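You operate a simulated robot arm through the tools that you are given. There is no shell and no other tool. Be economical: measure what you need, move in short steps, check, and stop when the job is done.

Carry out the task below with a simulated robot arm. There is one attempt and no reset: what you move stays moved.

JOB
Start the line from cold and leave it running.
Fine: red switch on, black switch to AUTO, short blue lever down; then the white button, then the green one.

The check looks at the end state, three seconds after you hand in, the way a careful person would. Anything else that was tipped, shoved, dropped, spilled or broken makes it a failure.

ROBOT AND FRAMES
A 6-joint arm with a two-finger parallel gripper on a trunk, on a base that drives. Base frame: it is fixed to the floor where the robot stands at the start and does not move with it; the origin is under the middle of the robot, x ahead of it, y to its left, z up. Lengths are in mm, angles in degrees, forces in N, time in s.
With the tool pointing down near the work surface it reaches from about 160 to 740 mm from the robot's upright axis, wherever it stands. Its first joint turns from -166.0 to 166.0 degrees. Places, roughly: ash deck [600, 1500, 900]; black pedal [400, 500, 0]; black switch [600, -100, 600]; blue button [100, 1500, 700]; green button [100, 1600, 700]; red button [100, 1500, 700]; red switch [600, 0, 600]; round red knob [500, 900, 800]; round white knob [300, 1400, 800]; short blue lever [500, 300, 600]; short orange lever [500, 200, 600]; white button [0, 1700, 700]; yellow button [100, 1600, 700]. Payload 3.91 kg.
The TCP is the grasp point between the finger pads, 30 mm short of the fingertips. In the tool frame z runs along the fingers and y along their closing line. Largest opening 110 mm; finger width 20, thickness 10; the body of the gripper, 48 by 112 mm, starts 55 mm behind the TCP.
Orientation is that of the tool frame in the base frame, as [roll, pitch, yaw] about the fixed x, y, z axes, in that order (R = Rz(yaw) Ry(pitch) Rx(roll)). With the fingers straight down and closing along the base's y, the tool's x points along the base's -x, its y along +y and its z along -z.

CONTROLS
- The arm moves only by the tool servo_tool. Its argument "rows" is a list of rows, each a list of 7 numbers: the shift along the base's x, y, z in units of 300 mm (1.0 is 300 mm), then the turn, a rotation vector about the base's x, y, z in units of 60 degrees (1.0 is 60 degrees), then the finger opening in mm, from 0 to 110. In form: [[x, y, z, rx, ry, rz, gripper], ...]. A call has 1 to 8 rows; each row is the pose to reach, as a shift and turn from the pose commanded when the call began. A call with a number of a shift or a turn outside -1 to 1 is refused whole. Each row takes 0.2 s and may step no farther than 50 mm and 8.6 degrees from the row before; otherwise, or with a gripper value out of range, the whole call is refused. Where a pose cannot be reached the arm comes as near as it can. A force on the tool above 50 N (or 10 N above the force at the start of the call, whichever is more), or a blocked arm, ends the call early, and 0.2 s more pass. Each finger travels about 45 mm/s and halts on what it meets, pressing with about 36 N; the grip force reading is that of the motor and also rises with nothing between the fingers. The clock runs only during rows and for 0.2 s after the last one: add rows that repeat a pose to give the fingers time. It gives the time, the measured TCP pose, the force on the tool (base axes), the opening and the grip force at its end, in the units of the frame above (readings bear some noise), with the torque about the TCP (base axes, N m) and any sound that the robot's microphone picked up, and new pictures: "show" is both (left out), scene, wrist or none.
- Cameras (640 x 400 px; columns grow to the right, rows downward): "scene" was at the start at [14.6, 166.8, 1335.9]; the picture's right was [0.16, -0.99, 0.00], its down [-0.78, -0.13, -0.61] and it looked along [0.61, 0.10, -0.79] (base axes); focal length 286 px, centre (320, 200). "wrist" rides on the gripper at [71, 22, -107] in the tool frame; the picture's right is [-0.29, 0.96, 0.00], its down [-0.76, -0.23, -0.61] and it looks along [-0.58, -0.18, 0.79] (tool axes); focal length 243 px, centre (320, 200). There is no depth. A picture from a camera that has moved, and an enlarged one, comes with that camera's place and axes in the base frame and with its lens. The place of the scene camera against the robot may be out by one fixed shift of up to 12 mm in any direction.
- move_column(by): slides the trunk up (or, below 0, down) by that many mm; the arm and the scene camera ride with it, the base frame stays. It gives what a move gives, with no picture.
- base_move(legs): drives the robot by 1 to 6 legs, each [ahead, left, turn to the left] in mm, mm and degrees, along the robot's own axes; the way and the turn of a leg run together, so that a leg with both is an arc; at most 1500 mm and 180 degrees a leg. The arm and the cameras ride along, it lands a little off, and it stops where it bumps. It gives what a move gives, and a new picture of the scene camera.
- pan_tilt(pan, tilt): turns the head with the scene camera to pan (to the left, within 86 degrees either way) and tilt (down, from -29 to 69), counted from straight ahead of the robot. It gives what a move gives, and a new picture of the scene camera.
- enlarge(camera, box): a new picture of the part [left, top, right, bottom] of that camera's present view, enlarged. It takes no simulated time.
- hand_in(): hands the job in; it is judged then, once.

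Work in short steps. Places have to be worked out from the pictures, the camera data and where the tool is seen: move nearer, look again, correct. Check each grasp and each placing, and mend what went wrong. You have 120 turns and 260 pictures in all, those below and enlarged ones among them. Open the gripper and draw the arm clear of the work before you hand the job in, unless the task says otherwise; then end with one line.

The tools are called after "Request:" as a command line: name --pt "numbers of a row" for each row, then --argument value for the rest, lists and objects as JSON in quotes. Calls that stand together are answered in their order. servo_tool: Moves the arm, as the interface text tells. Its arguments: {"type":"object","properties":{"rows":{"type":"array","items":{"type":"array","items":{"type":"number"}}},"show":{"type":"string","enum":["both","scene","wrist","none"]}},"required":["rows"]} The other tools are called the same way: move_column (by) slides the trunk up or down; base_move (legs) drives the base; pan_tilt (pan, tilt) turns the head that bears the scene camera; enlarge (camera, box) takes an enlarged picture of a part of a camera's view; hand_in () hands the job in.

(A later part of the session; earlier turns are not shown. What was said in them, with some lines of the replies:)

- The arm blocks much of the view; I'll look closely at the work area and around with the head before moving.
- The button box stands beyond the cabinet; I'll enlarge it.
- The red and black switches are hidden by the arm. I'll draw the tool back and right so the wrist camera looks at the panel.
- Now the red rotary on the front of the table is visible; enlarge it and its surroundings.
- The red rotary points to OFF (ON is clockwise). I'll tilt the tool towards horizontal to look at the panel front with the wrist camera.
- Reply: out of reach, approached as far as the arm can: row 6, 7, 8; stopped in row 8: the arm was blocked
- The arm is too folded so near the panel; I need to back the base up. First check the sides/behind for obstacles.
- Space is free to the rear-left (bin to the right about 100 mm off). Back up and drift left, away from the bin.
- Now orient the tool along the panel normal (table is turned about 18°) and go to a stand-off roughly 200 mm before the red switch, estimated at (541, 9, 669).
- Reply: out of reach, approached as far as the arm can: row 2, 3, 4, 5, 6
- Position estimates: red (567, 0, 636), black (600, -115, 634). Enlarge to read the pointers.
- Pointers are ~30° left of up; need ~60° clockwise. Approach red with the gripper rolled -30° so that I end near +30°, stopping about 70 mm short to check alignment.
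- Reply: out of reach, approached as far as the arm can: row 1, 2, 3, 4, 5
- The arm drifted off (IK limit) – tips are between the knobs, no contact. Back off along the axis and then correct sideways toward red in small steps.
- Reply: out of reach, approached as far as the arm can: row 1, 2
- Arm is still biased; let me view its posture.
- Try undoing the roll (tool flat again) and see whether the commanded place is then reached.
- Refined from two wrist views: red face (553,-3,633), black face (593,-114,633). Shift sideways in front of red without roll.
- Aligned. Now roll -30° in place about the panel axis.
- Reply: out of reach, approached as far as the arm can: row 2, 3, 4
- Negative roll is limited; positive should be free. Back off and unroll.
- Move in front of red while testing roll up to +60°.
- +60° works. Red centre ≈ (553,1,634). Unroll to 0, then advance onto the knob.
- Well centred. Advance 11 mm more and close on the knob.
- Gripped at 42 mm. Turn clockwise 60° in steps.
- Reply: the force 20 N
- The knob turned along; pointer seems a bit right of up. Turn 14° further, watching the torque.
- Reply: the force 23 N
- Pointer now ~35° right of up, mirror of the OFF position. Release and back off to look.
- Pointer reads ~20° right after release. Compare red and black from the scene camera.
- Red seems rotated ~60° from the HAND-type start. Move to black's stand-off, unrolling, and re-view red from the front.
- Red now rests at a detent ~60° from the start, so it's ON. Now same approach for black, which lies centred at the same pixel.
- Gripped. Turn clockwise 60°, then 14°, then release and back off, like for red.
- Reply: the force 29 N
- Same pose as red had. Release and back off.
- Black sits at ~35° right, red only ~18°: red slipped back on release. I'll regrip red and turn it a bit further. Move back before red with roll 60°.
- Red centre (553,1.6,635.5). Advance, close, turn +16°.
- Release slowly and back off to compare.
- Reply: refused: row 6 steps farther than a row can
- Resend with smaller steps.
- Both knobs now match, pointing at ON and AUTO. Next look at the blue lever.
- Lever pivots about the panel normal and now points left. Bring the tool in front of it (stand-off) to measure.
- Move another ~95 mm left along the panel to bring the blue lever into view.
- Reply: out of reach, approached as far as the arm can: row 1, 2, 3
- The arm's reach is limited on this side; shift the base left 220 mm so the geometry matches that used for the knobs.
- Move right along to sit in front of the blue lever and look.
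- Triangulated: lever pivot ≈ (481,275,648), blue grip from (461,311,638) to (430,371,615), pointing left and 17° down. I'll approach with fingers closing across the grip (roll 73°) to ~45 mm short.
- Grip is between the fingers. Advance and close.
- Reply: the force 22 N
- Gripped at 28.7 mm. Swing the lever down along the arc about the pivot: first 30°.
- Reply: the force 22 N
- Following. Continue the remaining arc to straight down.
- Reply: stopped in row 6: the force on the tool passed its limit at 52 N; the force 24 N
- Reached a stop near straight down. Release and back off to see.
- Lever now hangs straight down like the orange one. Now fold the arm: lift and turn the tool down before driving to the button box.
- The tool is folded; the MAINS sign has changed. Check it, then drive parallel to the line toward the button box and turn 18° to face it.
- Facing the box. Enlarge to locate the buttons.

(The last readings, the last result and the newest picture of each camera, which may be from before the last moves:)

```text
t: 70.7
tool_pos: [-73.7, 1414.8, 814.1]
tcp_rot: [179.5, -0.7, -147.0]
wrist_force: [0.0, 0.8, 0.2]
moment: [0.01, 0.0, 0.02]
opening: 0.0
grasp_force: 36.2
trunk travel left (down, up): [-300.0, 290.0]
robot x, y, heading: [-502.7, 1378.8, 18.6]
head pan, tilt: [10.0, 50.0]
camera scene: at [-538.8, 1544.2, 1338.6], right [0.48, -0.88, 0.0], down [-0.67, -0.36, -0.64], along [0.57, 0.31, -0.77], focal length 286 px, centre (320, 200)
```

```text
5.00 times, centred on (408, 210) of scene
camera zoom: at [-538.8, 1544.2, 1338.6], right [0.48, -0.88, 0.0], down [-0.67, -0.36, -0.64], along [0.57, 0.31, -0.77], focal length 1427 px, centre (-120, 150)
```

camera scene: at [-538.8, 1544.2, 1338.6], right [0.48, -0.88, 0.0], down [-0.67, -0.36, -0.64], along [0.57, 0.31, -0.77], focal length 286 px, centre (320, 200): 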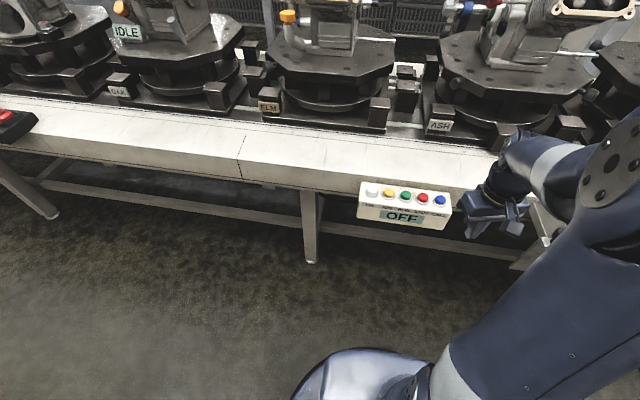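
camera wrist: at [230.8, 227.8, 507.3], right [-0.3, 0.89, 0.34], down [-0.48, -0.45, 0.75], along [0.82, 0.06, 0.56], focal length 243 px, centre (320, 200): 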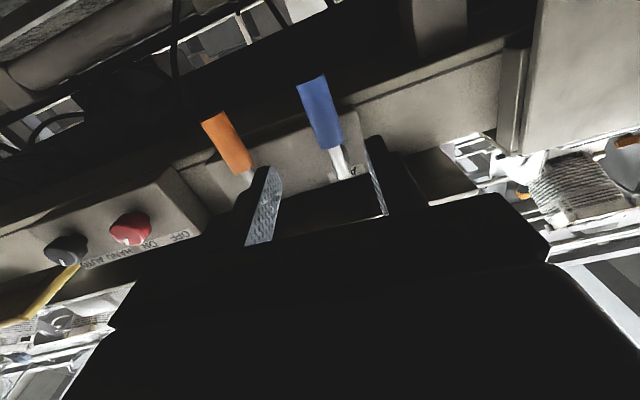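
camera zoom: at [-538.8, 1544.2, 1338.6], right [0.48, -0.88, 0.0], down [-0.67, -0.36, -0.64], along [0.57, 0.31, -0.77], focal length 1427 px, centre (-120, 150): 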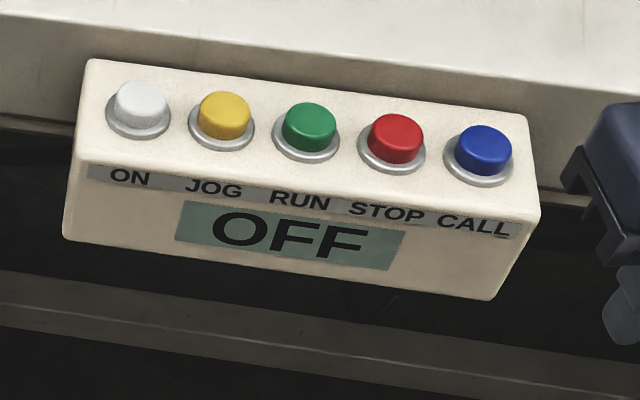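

White ≈ (34,1681,~705), green ≈ (68,1588,~705). Move the closed fingers over the white button, still high, and look.

Request:
servo_tool --pt "0.05 0.13 0 0 0 0 0" --pt "0.1 0.26 0 0 0 0 0" --pt "0.15 0.39 0 0 0 0 0" --pt "0.2 0.52 0 0 0 0 0" --pt "0.26 0.65 0 0 0 0 0" --pt "0.31 0.78 0 0 0 0 0" --pt "0.36 0.887 0 0 0 0 0"

```text
t: 72.3
tool_pos: [35.5, 1679.4, 814.3]
tcp_rot: [179.4, -0.6, -147.1]
wrist_force: [-0.4, -0.3, -0.4]
moment: [0.01, -0.04, -0.01]
opening: 0.1
grasp_force: 36.2
trunk travel left (down, up): [-300.0, 290.0]
robot x, y, heading: [-501.4, 1380.6, 18.4]
head pan, tilt: [10.0, 50.0]
camera scene: at [-538.9, 1544.0, 1338.7], right [0.48, -0.88, 0.0], down [-0.67, -0.36, -0.64], along [0.57, 0.31, -0.77], focal length 286 px, centre (320, 200)
camera wrist: at [-34.8, 1658.7, 922.0], right [-0.28, 0.96, 0.01], down [0.77, 0.22, 0.6], along [0.57, 0.17, -0.8], focal length 243 px, centre (320, 200)
```

scene: 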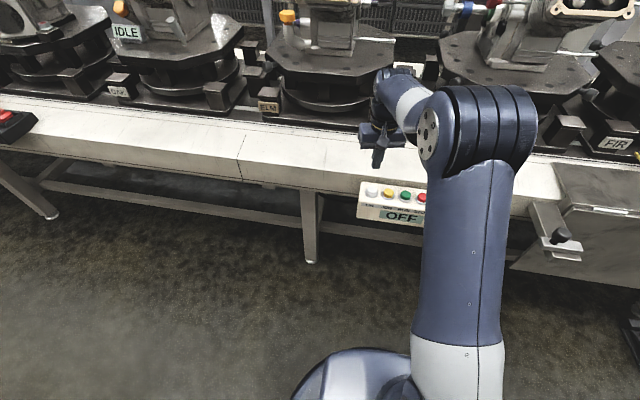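
wrist: 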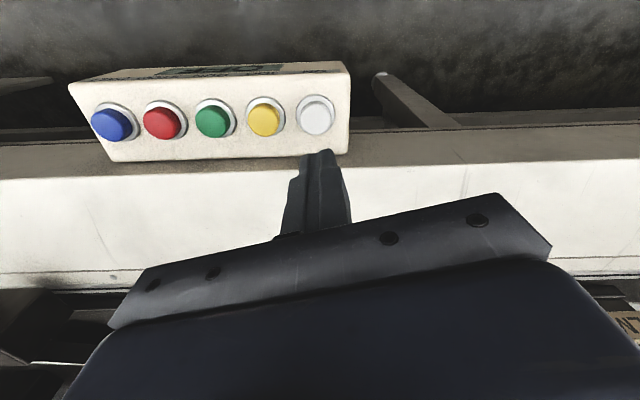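

Refined white ≈ (30,1675,~707). Shift over it and lower to ~20 mm above.

Request:
servo_tool --pt "-0.02 -0.015 -0.08 0 0 0 0" --pt "-0.02 -0.015 -0.165 0 0 0 0"

Request:
enlarge --camera "scene" --box '[344, 140, 440, 230]'

```text
t: 72.9
tool_pos: [30.1, 1675.3, 764.4]
tcp_rot: [179.3, -0.4, -146.9]
wrist_force: [-0.4, 0.1, 0.3]
moment: [-0.02, 0.01, 0.02]
opening: 0.0
grasp_force: 36.4
trunk travel left (down, up): [-300.0, 290.0]
robot x, y, heading: [-500.4, 1379.8, 18.5]
head pan, tilt: [10.0, 50.0]
camera scene: at [-538.9, 1544.2, 1338.7], right [0.48, -0.88, 0.0], down [-0.67, -0.36, -0.64], along [0.57, 0.31, -0.77], focal length 286 px, centre (320, 200)
camera wrist: at [-40.0, 1653.3, 873.0], right [-0.28, 0.96, 0.01], down [0.77, 0.22, 0.6], along [0.57, 0.17, -0.8], focal length 243 px, centre (320, 200)
```

scene: 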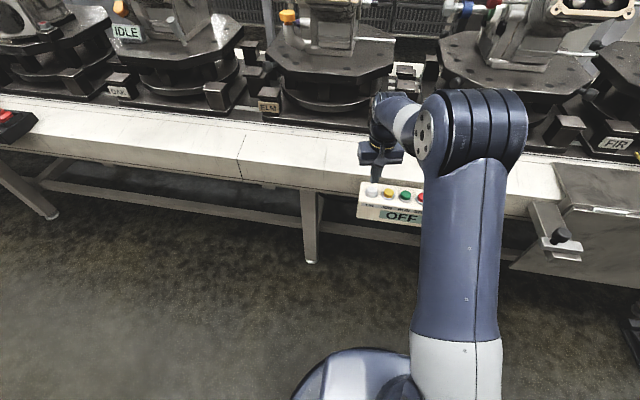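
wrist: 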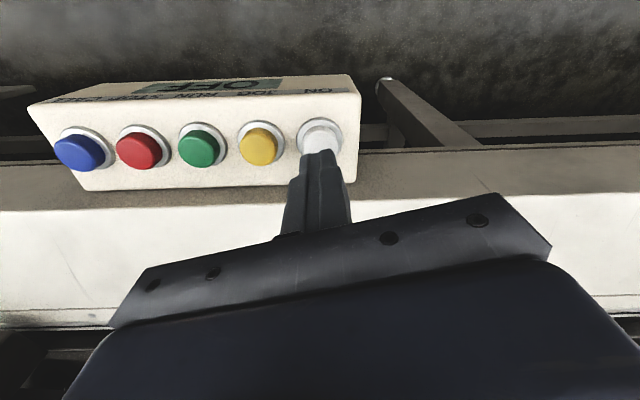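

```text
4.44 times, centred on (392, 185) of scene
camera zoom: at [-538.9, 1544.2, 1338.7], right [0.48, -0.88, 0.0], down [-0.67, -0.36, -0.64], along [0.57, 0.31, -0.77], focal length 1269 px, centre (0, 267)
```

zoom: 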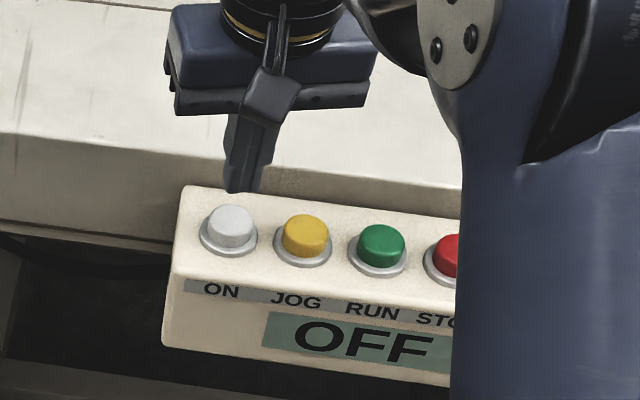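

Almost above; nudge 4 mm toward the robot and press down slowly.

Request:
servo_tool --pt "-0.013 0.002 -0.05 0 0 0 0" --pt "-0.013 0.002 -0.075 0 0 0 0" --pt "-0.013 0.002 -0.09 0 0 0 0" --pt "-0.013 0.002 -0.1 0 0 0 0" --pt "-0.013 0.002 -0.11 0 0 0 0"

Request:
enlarge --camera "scene" --box '[344, 140, 440, 230]'

```text
t: 74.1
tool_pos: [23.9, 1676.9, 732.3]
tcp_rot: [179.3, -0.5, -146.9]
wrist_force: [-0.5, 0.1, 1.0]
moment: [-0.03, 0.0, 0.02]
opening: 0.0
grasp_force: 36.0
trunk travel left (down, up): [-300.0, 290.0]
robot x, y, heading: [-501.8, 1380.1, 18.5]
head pan, tilt: [10.0, 50.0]
camera scene: at [-538.7, 1544.2, 1338.6], right [0.48, -0.88, 0.0], down [-0.67, -0.36, -0.64], along [0.57, 0.31, -0.77], focal length 286 px, centre (320, 200)
camera wrist: at [-44.7, 1655.3, 840.1], right [-0.28, 0.96, 0.01], down [0.77, 0.22, 0.6], along [0.57, 0.17, -0.8], focal length 243 px, centre (320, 200)
```

scene: 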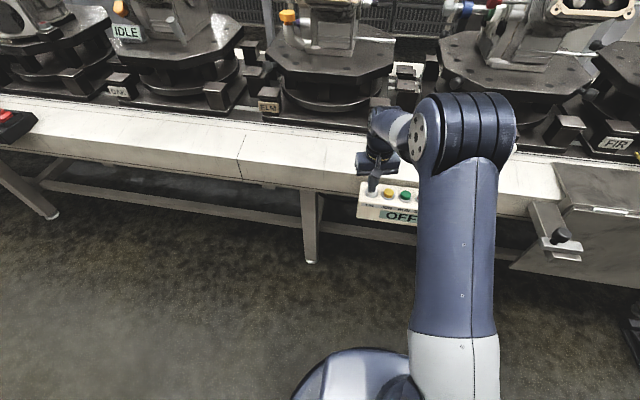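
wrist: 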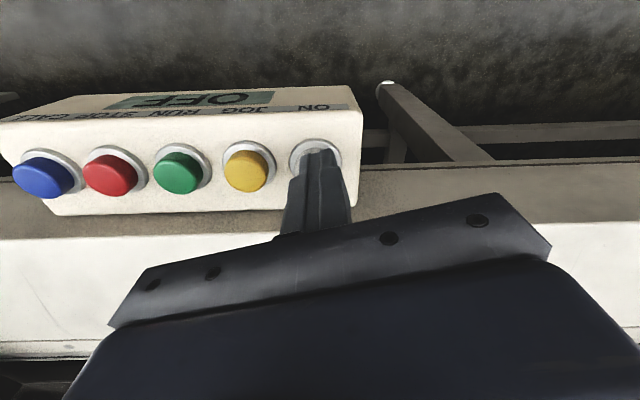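

```text
4.44 times, centred on (392, 185) of scene
camera zoom: at [-538.7, 1544.2, 1338.6], right [0.48, -0.88, 0.0], down [-0.67, -0.36, -0.64], along [0.57, 0.31, -0.77], focal length 1269 px, centre (0, 267)
```

zoom: 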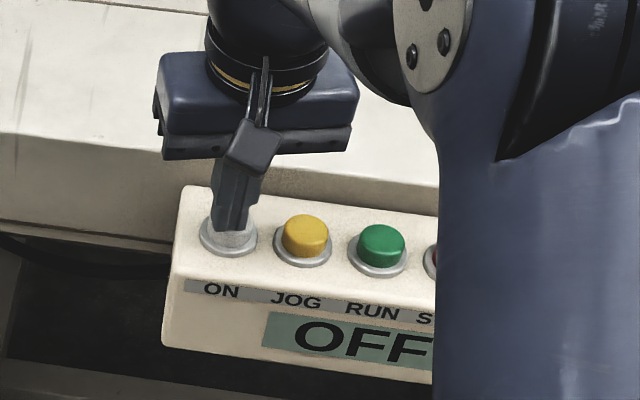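

Centred, not yet in contact. Continue down in 3 mm steps.

Request:
servo_tool --pt "0 0 -0.01 0 0 0 0" --pt "0 0 -0.02 0 0 0 0" --pt "0 0 -0.03 0 0 0 0" --pt "0 0 -0.04 0 0 0 0" --show "wrist"

Request:
enlarge --camera "scene" --box '[344, 140, 440, 230]'

```text
t: 75.1
tool_pos: [24.5, 1676.3, 719.3]
tcp_rot: [179.4, -0.6, -147.1]
wrist_force: [1.1, 0.8, 1.4]
moment: [0.03, 0.0, 0.02]
opening: 0.2
grasp_force: 36.4
trunk travel left (down, up): [-300.0, 290.0]
robot x, y, heading: [-499.9, 1381.3, 18.7]
head pan, tilt: [10.0, 50.0]
camera wrist: at [-44.3, 1655.0, 828.2], right [-0.28, 0.96, 0.01], down [0.77, 0.22, 0.6], along [0.57, 0.17, -0.8], focal length 243 px, centre (320, 200)
```

wrist: 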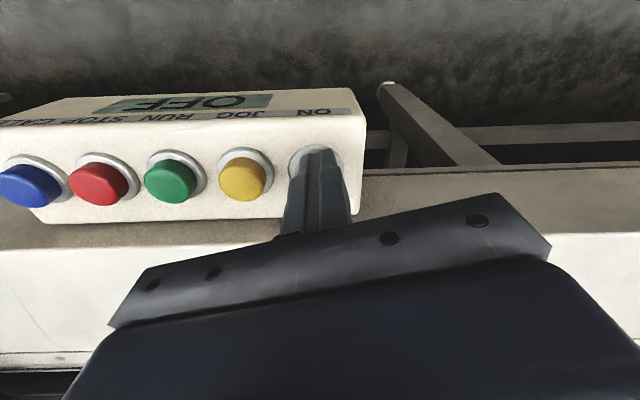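

```text
4.44 times, centred on (392, 185) of scene
camera zoom: at [-538.9, 1544.3, 1338.7], right [0.48, -0.88, 0.0], down [-0.67, -0.36, -0.64], along [0.57, 0.31, -0.77], focal length 1269 px, centre (0, 267)
```

zoom: 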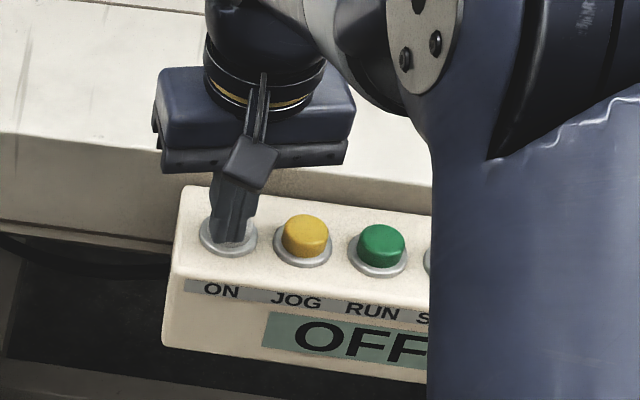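

Still little force; continue down.

Request:
servo_tool --pt "0 0 -0.01 0 0 0 0" --pt "0 0 -0.02 0 0 0 0" --pt "0 0 -0.03 0 0 0 0" --show "wrist"

Request:
enlarge --camera "scene" --box '[344, 140, 440, 230]'

```text
t: 75.9
tool_pos: [25.4, 1676.0, 715.7]
tcp_rot: [179.4, -0.2, -147.0]
wrist_force: [-7.7, -1.7, 32.5]
moment: [0.02, 0.04, -0.02]
opening: 0.0
grasp_force: 36.0
trunk travel left (down, up): [-300.0, 290.0]
robot x, y, heading: [-501.9, 1385.1, 18.3]
head pan, tilt: [10.0, 50.0]
heard: click
camera wrist: at [-45.0, 1654.5, 822.8], right [-0.28, 0.96, 0.01], down [0.77, 0.22, 0.6], along [0.58, 0.17, -0.8], focal length 243 px, centre (320, 200)
```

wrist: 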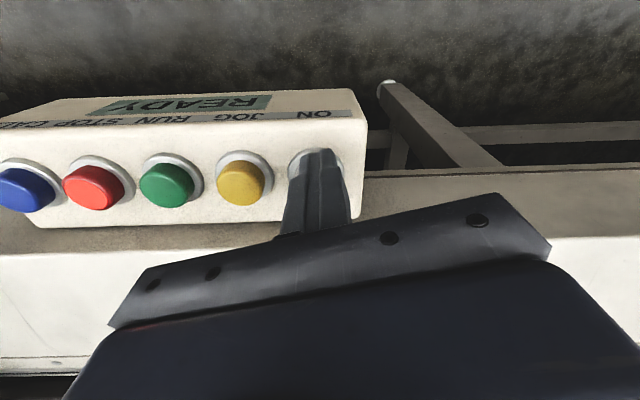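

```text
4.44 times, centred on (392, 185) of scene
camera zoom: at [-541.4, 1542.9, 1339.3], right [0.48, -0.88, 0.0], down [-0.67, -0.36, -0.64], along [0.57, 0.31, -0.76], focal length 1269 px, centre (0, 267)
```

zoom: 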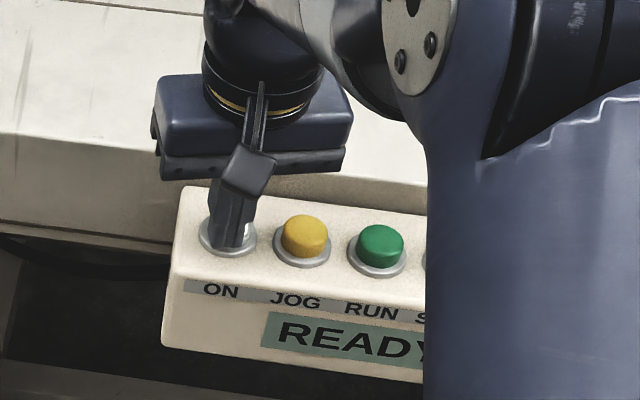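

READY after the click. Lift off and move over green, estimated (65,1583), staying 20 mm above.

Request:
servo_tool --pt "0 0 0.06 0 0 0 0" --pt "0 0 0.15 0 0 0 0" --pt "0.07 -0.14 0.15 0 0 0 0" --pt "0.133 -0.28 0.15 0 0 0 0" --pt "0.133 -0.31 0.12 0 0 0 0"

Request:
enlarge --camera "scene" --box '[344, 140, 440, 230]'

```text
t: 77.1
tool_pos: [64.2, 1582.2, 745.3]
tcp_rot: [179.5, -0.6, -147.0]
wrist_force: [-0.5, -0.2, -0.7]
moment: [-0.02, 0.02, 0.05]
opening: 0.0
grasp_force: 35.9
trunk travel left (down, up): [-300.0, 290.0]
robot x, y, heading: [-500.6, 1380.1, 18.4]
head pan, tilt: [10.0, 50.0]
camera scene: at [-538.8, 1544.2, 1338.6], right [0.48, -0.88, 0.0], down [-0.67, -0.36, -0.64], along [0.57, 0.31, -0.77], focal length 286 px, centre (320, 200)
camera wrist: at [-5.6, 1561.6, 854.1], right [-0.28, 0.96, 0.01], down [0.77, 0.22, 0.6], along [0.57, 0.17, -0.8], focal length 243 px, centre (320, 200)
```

scene: 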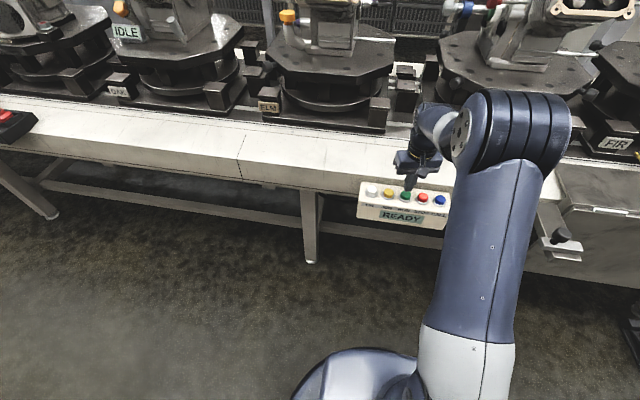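
wrist: 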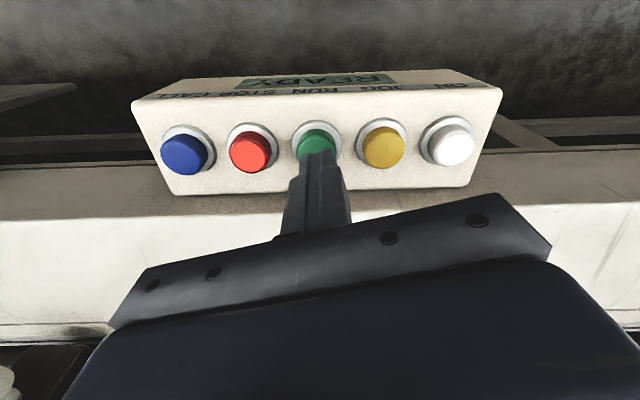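

```text
4.44 times, centred on (392, 185) of scene
camera zoom: at [-538.8, 1544.2, 1338.6], right [0.48, -0.88, 0.0], down [-0.67, -0.36, -0.64], along [0.57, 0.31, -0.77], focal length 1269 px, centre (0, 267)
```

zoom: 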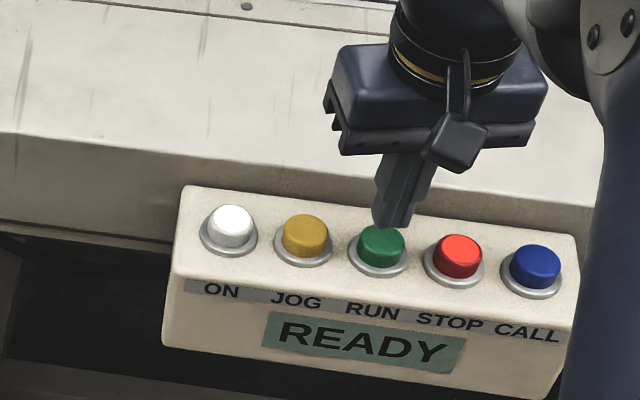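

Centred on green. Press: down to ~718, then slow.

Request:
servo_tool --pt "0 0 -0.05 0 0 0 0" --pt "-0.003 0 -0.085 0 0 0 0" --pt "-0.003 0 -0.095 0 0 0 0" --pt "-0.003 0 -0.105 0 0 0 0" --pt "-0.003 0 -0.115 0 0 0 0"

```text
t: 78.3
tool_pos: [63.9, 1583.3, 716.1]
tcp_rot: [179.3, -0.2, -147.0]
wrist_force: [-7.6, -1.7, 26.4]
moment: [0.0, 0.2, -0.04]
opening: 0.0
grasp_force: 35.9
trunk travel left (down, up): [-300.0, 290.0]
robot x, y, heading: [-504.0, 1380.0, 18.6]
head pan, tilt: [10.0, 50.0]
heard: click
camera scene: at [-541.2, 1543.4, 1339.1], right [0.48, -0.88, 0.0], down [-0.67, -0.36, -0.64], along [0.57, 0.31, -0.76], focal length 286 px, centre (320, 200)
camera wrist: at [-6.7, 1561.6, 823.5], right [-0.28, 0.96, 0.01], down [0.77, 0.22, 0.6], along [0.58, 0.17, -0.8], focal length 243 px, centre (320, 200)
```

scene: 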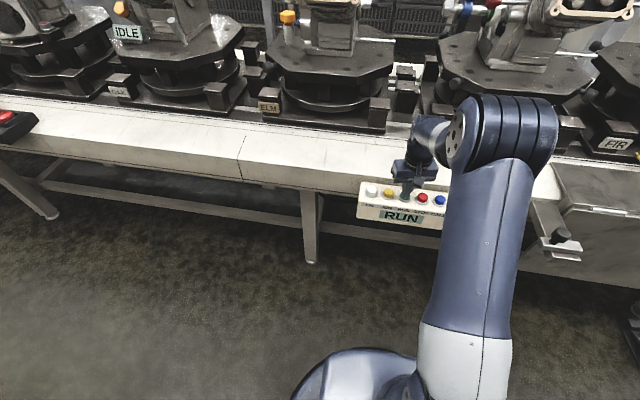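
wrist: 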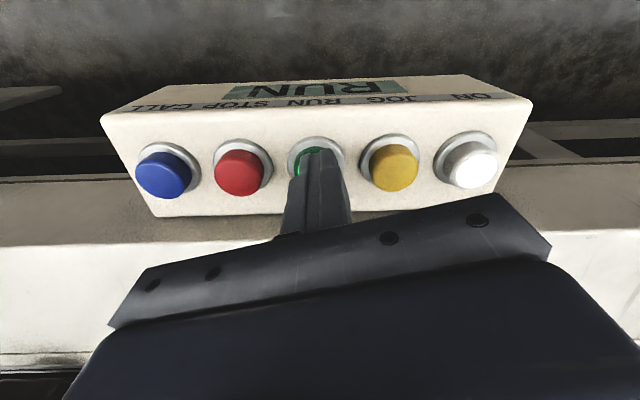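

The display reads RUN. Lift clear, draw back, open the gripper, and check it keeps running.

Request:
servo_tool --pt "0 0 0.08 0 0 0 0" --pt "0 0 0.2 0 0 0 0" --pt "-0.1 -0.05 0.3 0 0 0 0" --pt "-0.22 -0.12 0.35 0 0 0 30" --pt "-0.35 -0.2 0.38 0 0 0 60" --pt "-0.48 -0.27 0.4 0 0 0 80" --pt "-0.48 -0.27 0.4 0 0 0 80" --pt "-0.48 -0.27 0.4 0 0 0 80"

Request:
enlarge --camera "scene" --box '[344, 140, 472, 240]'

Request:
pan_tilt --pan -65 --tilt 35

```text
t: 80.1
tool_pos: [-78.7, 1505.0, 831.5]
tcp_rot: [179.4, -0.5, -147.0]
wrist_force: [0.9, -1.2, -0.3]
moment: [-0.01, 0.03, 0.0]
opening: 80.0
grasp_force: 0.1
trunk travel left (down, up): [-300.0, 290.0]
robot x, y, heading: [-499.9, 1381.0, 18.5]
head pan, tilt: [10.0, 50.0]
camera scene: at [-538.8, 1544.2, 1338.6], right [0.48, -0.88, 0.0], down [-0.67, -0.36, -0.64], along [0.57, 0.31, -0.77], focal length 286 px, centre (320, 200)
camera wrist: at [-147.7, 1483.4, 939.6], right [-0.28, 0.96, 0.01], down [0.77, 0.22, 0.6], along [0.57, 0.17, -0.8], focal length 243 px, centre (320, 200)
```

scene: 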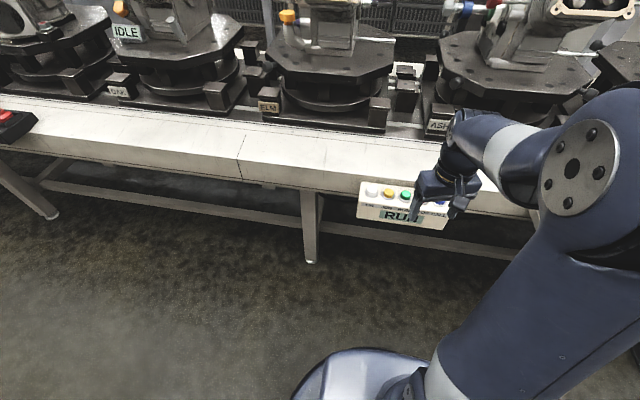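
wrist: 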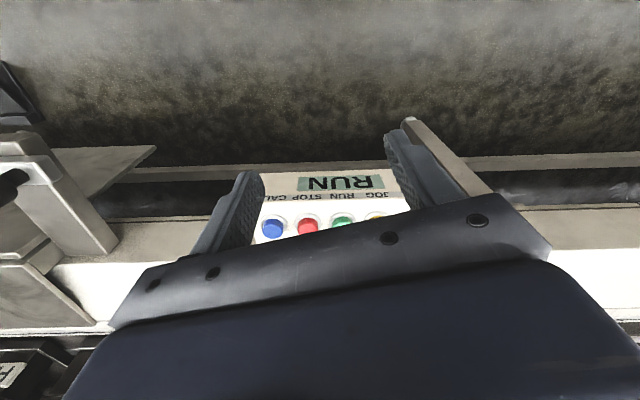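

```text
4.00 times, centred on (408, 190) of scene
camera zoom: at [-538.8, 1544.2, 1338.6], right [0.48, -0.88, 0.0], down [-0.67, -0.36, -0.64], along [0.57, 0.31, -0.77], focal length 1142 px, centre (-32, 240)
```

zoom: 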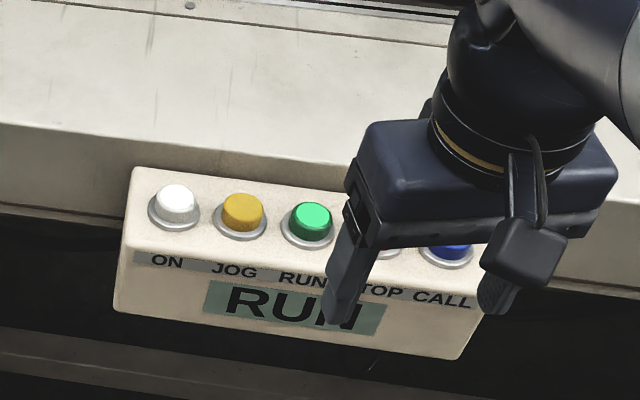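

```text
t: 81.6
tool_pos: [-79.0, 1504.8, 831.6]
tcp_rot: [179.4, -0.5, -147.0]
wrist_force: [0.5, -0.1, -0.1]
moment: [0.0, -0.03, -0.02]
opening: 80.1
grasp_force: 0.1
trunk travel left (down, up): [-300.0, 290.0]
robot x, y, heading: [-502.1, 1381.6, 18.6]
head pan, tilt: [-65.0, 35.0]
camera scene: at [-546.0, 1443.6, 1360.4], right [-0.73, -0.69, 0.0], down [-0.39, 0.42, -0.82], along [0.56, -0.59, -0.57], focal length 286 px, centre (320, 200)
```

scene: 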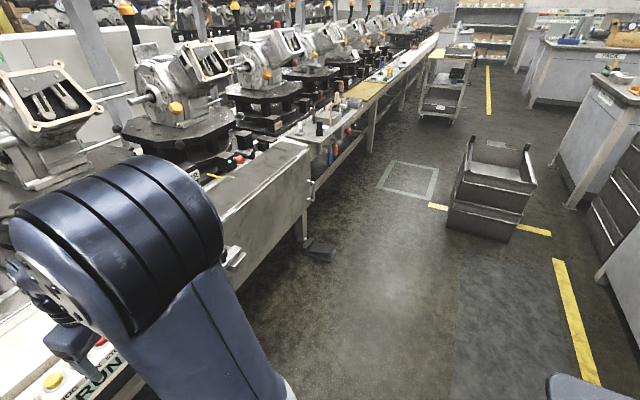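

Display stays RUN with white and green lit; a last look at the lever and knobs from here before handing in.

Request:
enlarge --camera "scene" --box '[200, 80, 400, 205]'

```text
3.20 times, centred on (300, 142) of scene
camera zoom: at [-546.0, 1443.6, 1360.4], right [-0.73, -0.69, 0.0], down [-0.39, 0.42, -0.82], along [0.56, -0.59, -0.57], focal length 913 px, centre (384, 384)
```

zoom: 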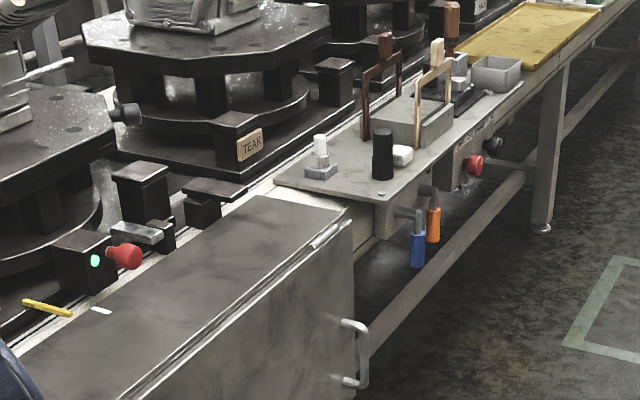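

Everything is in place: blue lever down, nothing disturbed. Handing in.

Request:
hand_in

```text
The job is handed in.
```

The line is started and was still showing RUN when I handed in: red switch on ON, black switch on AUTO, short blue lever straight down, then white and green pressed in that order, both lit. I saw nothing tipped or moved in the final check.
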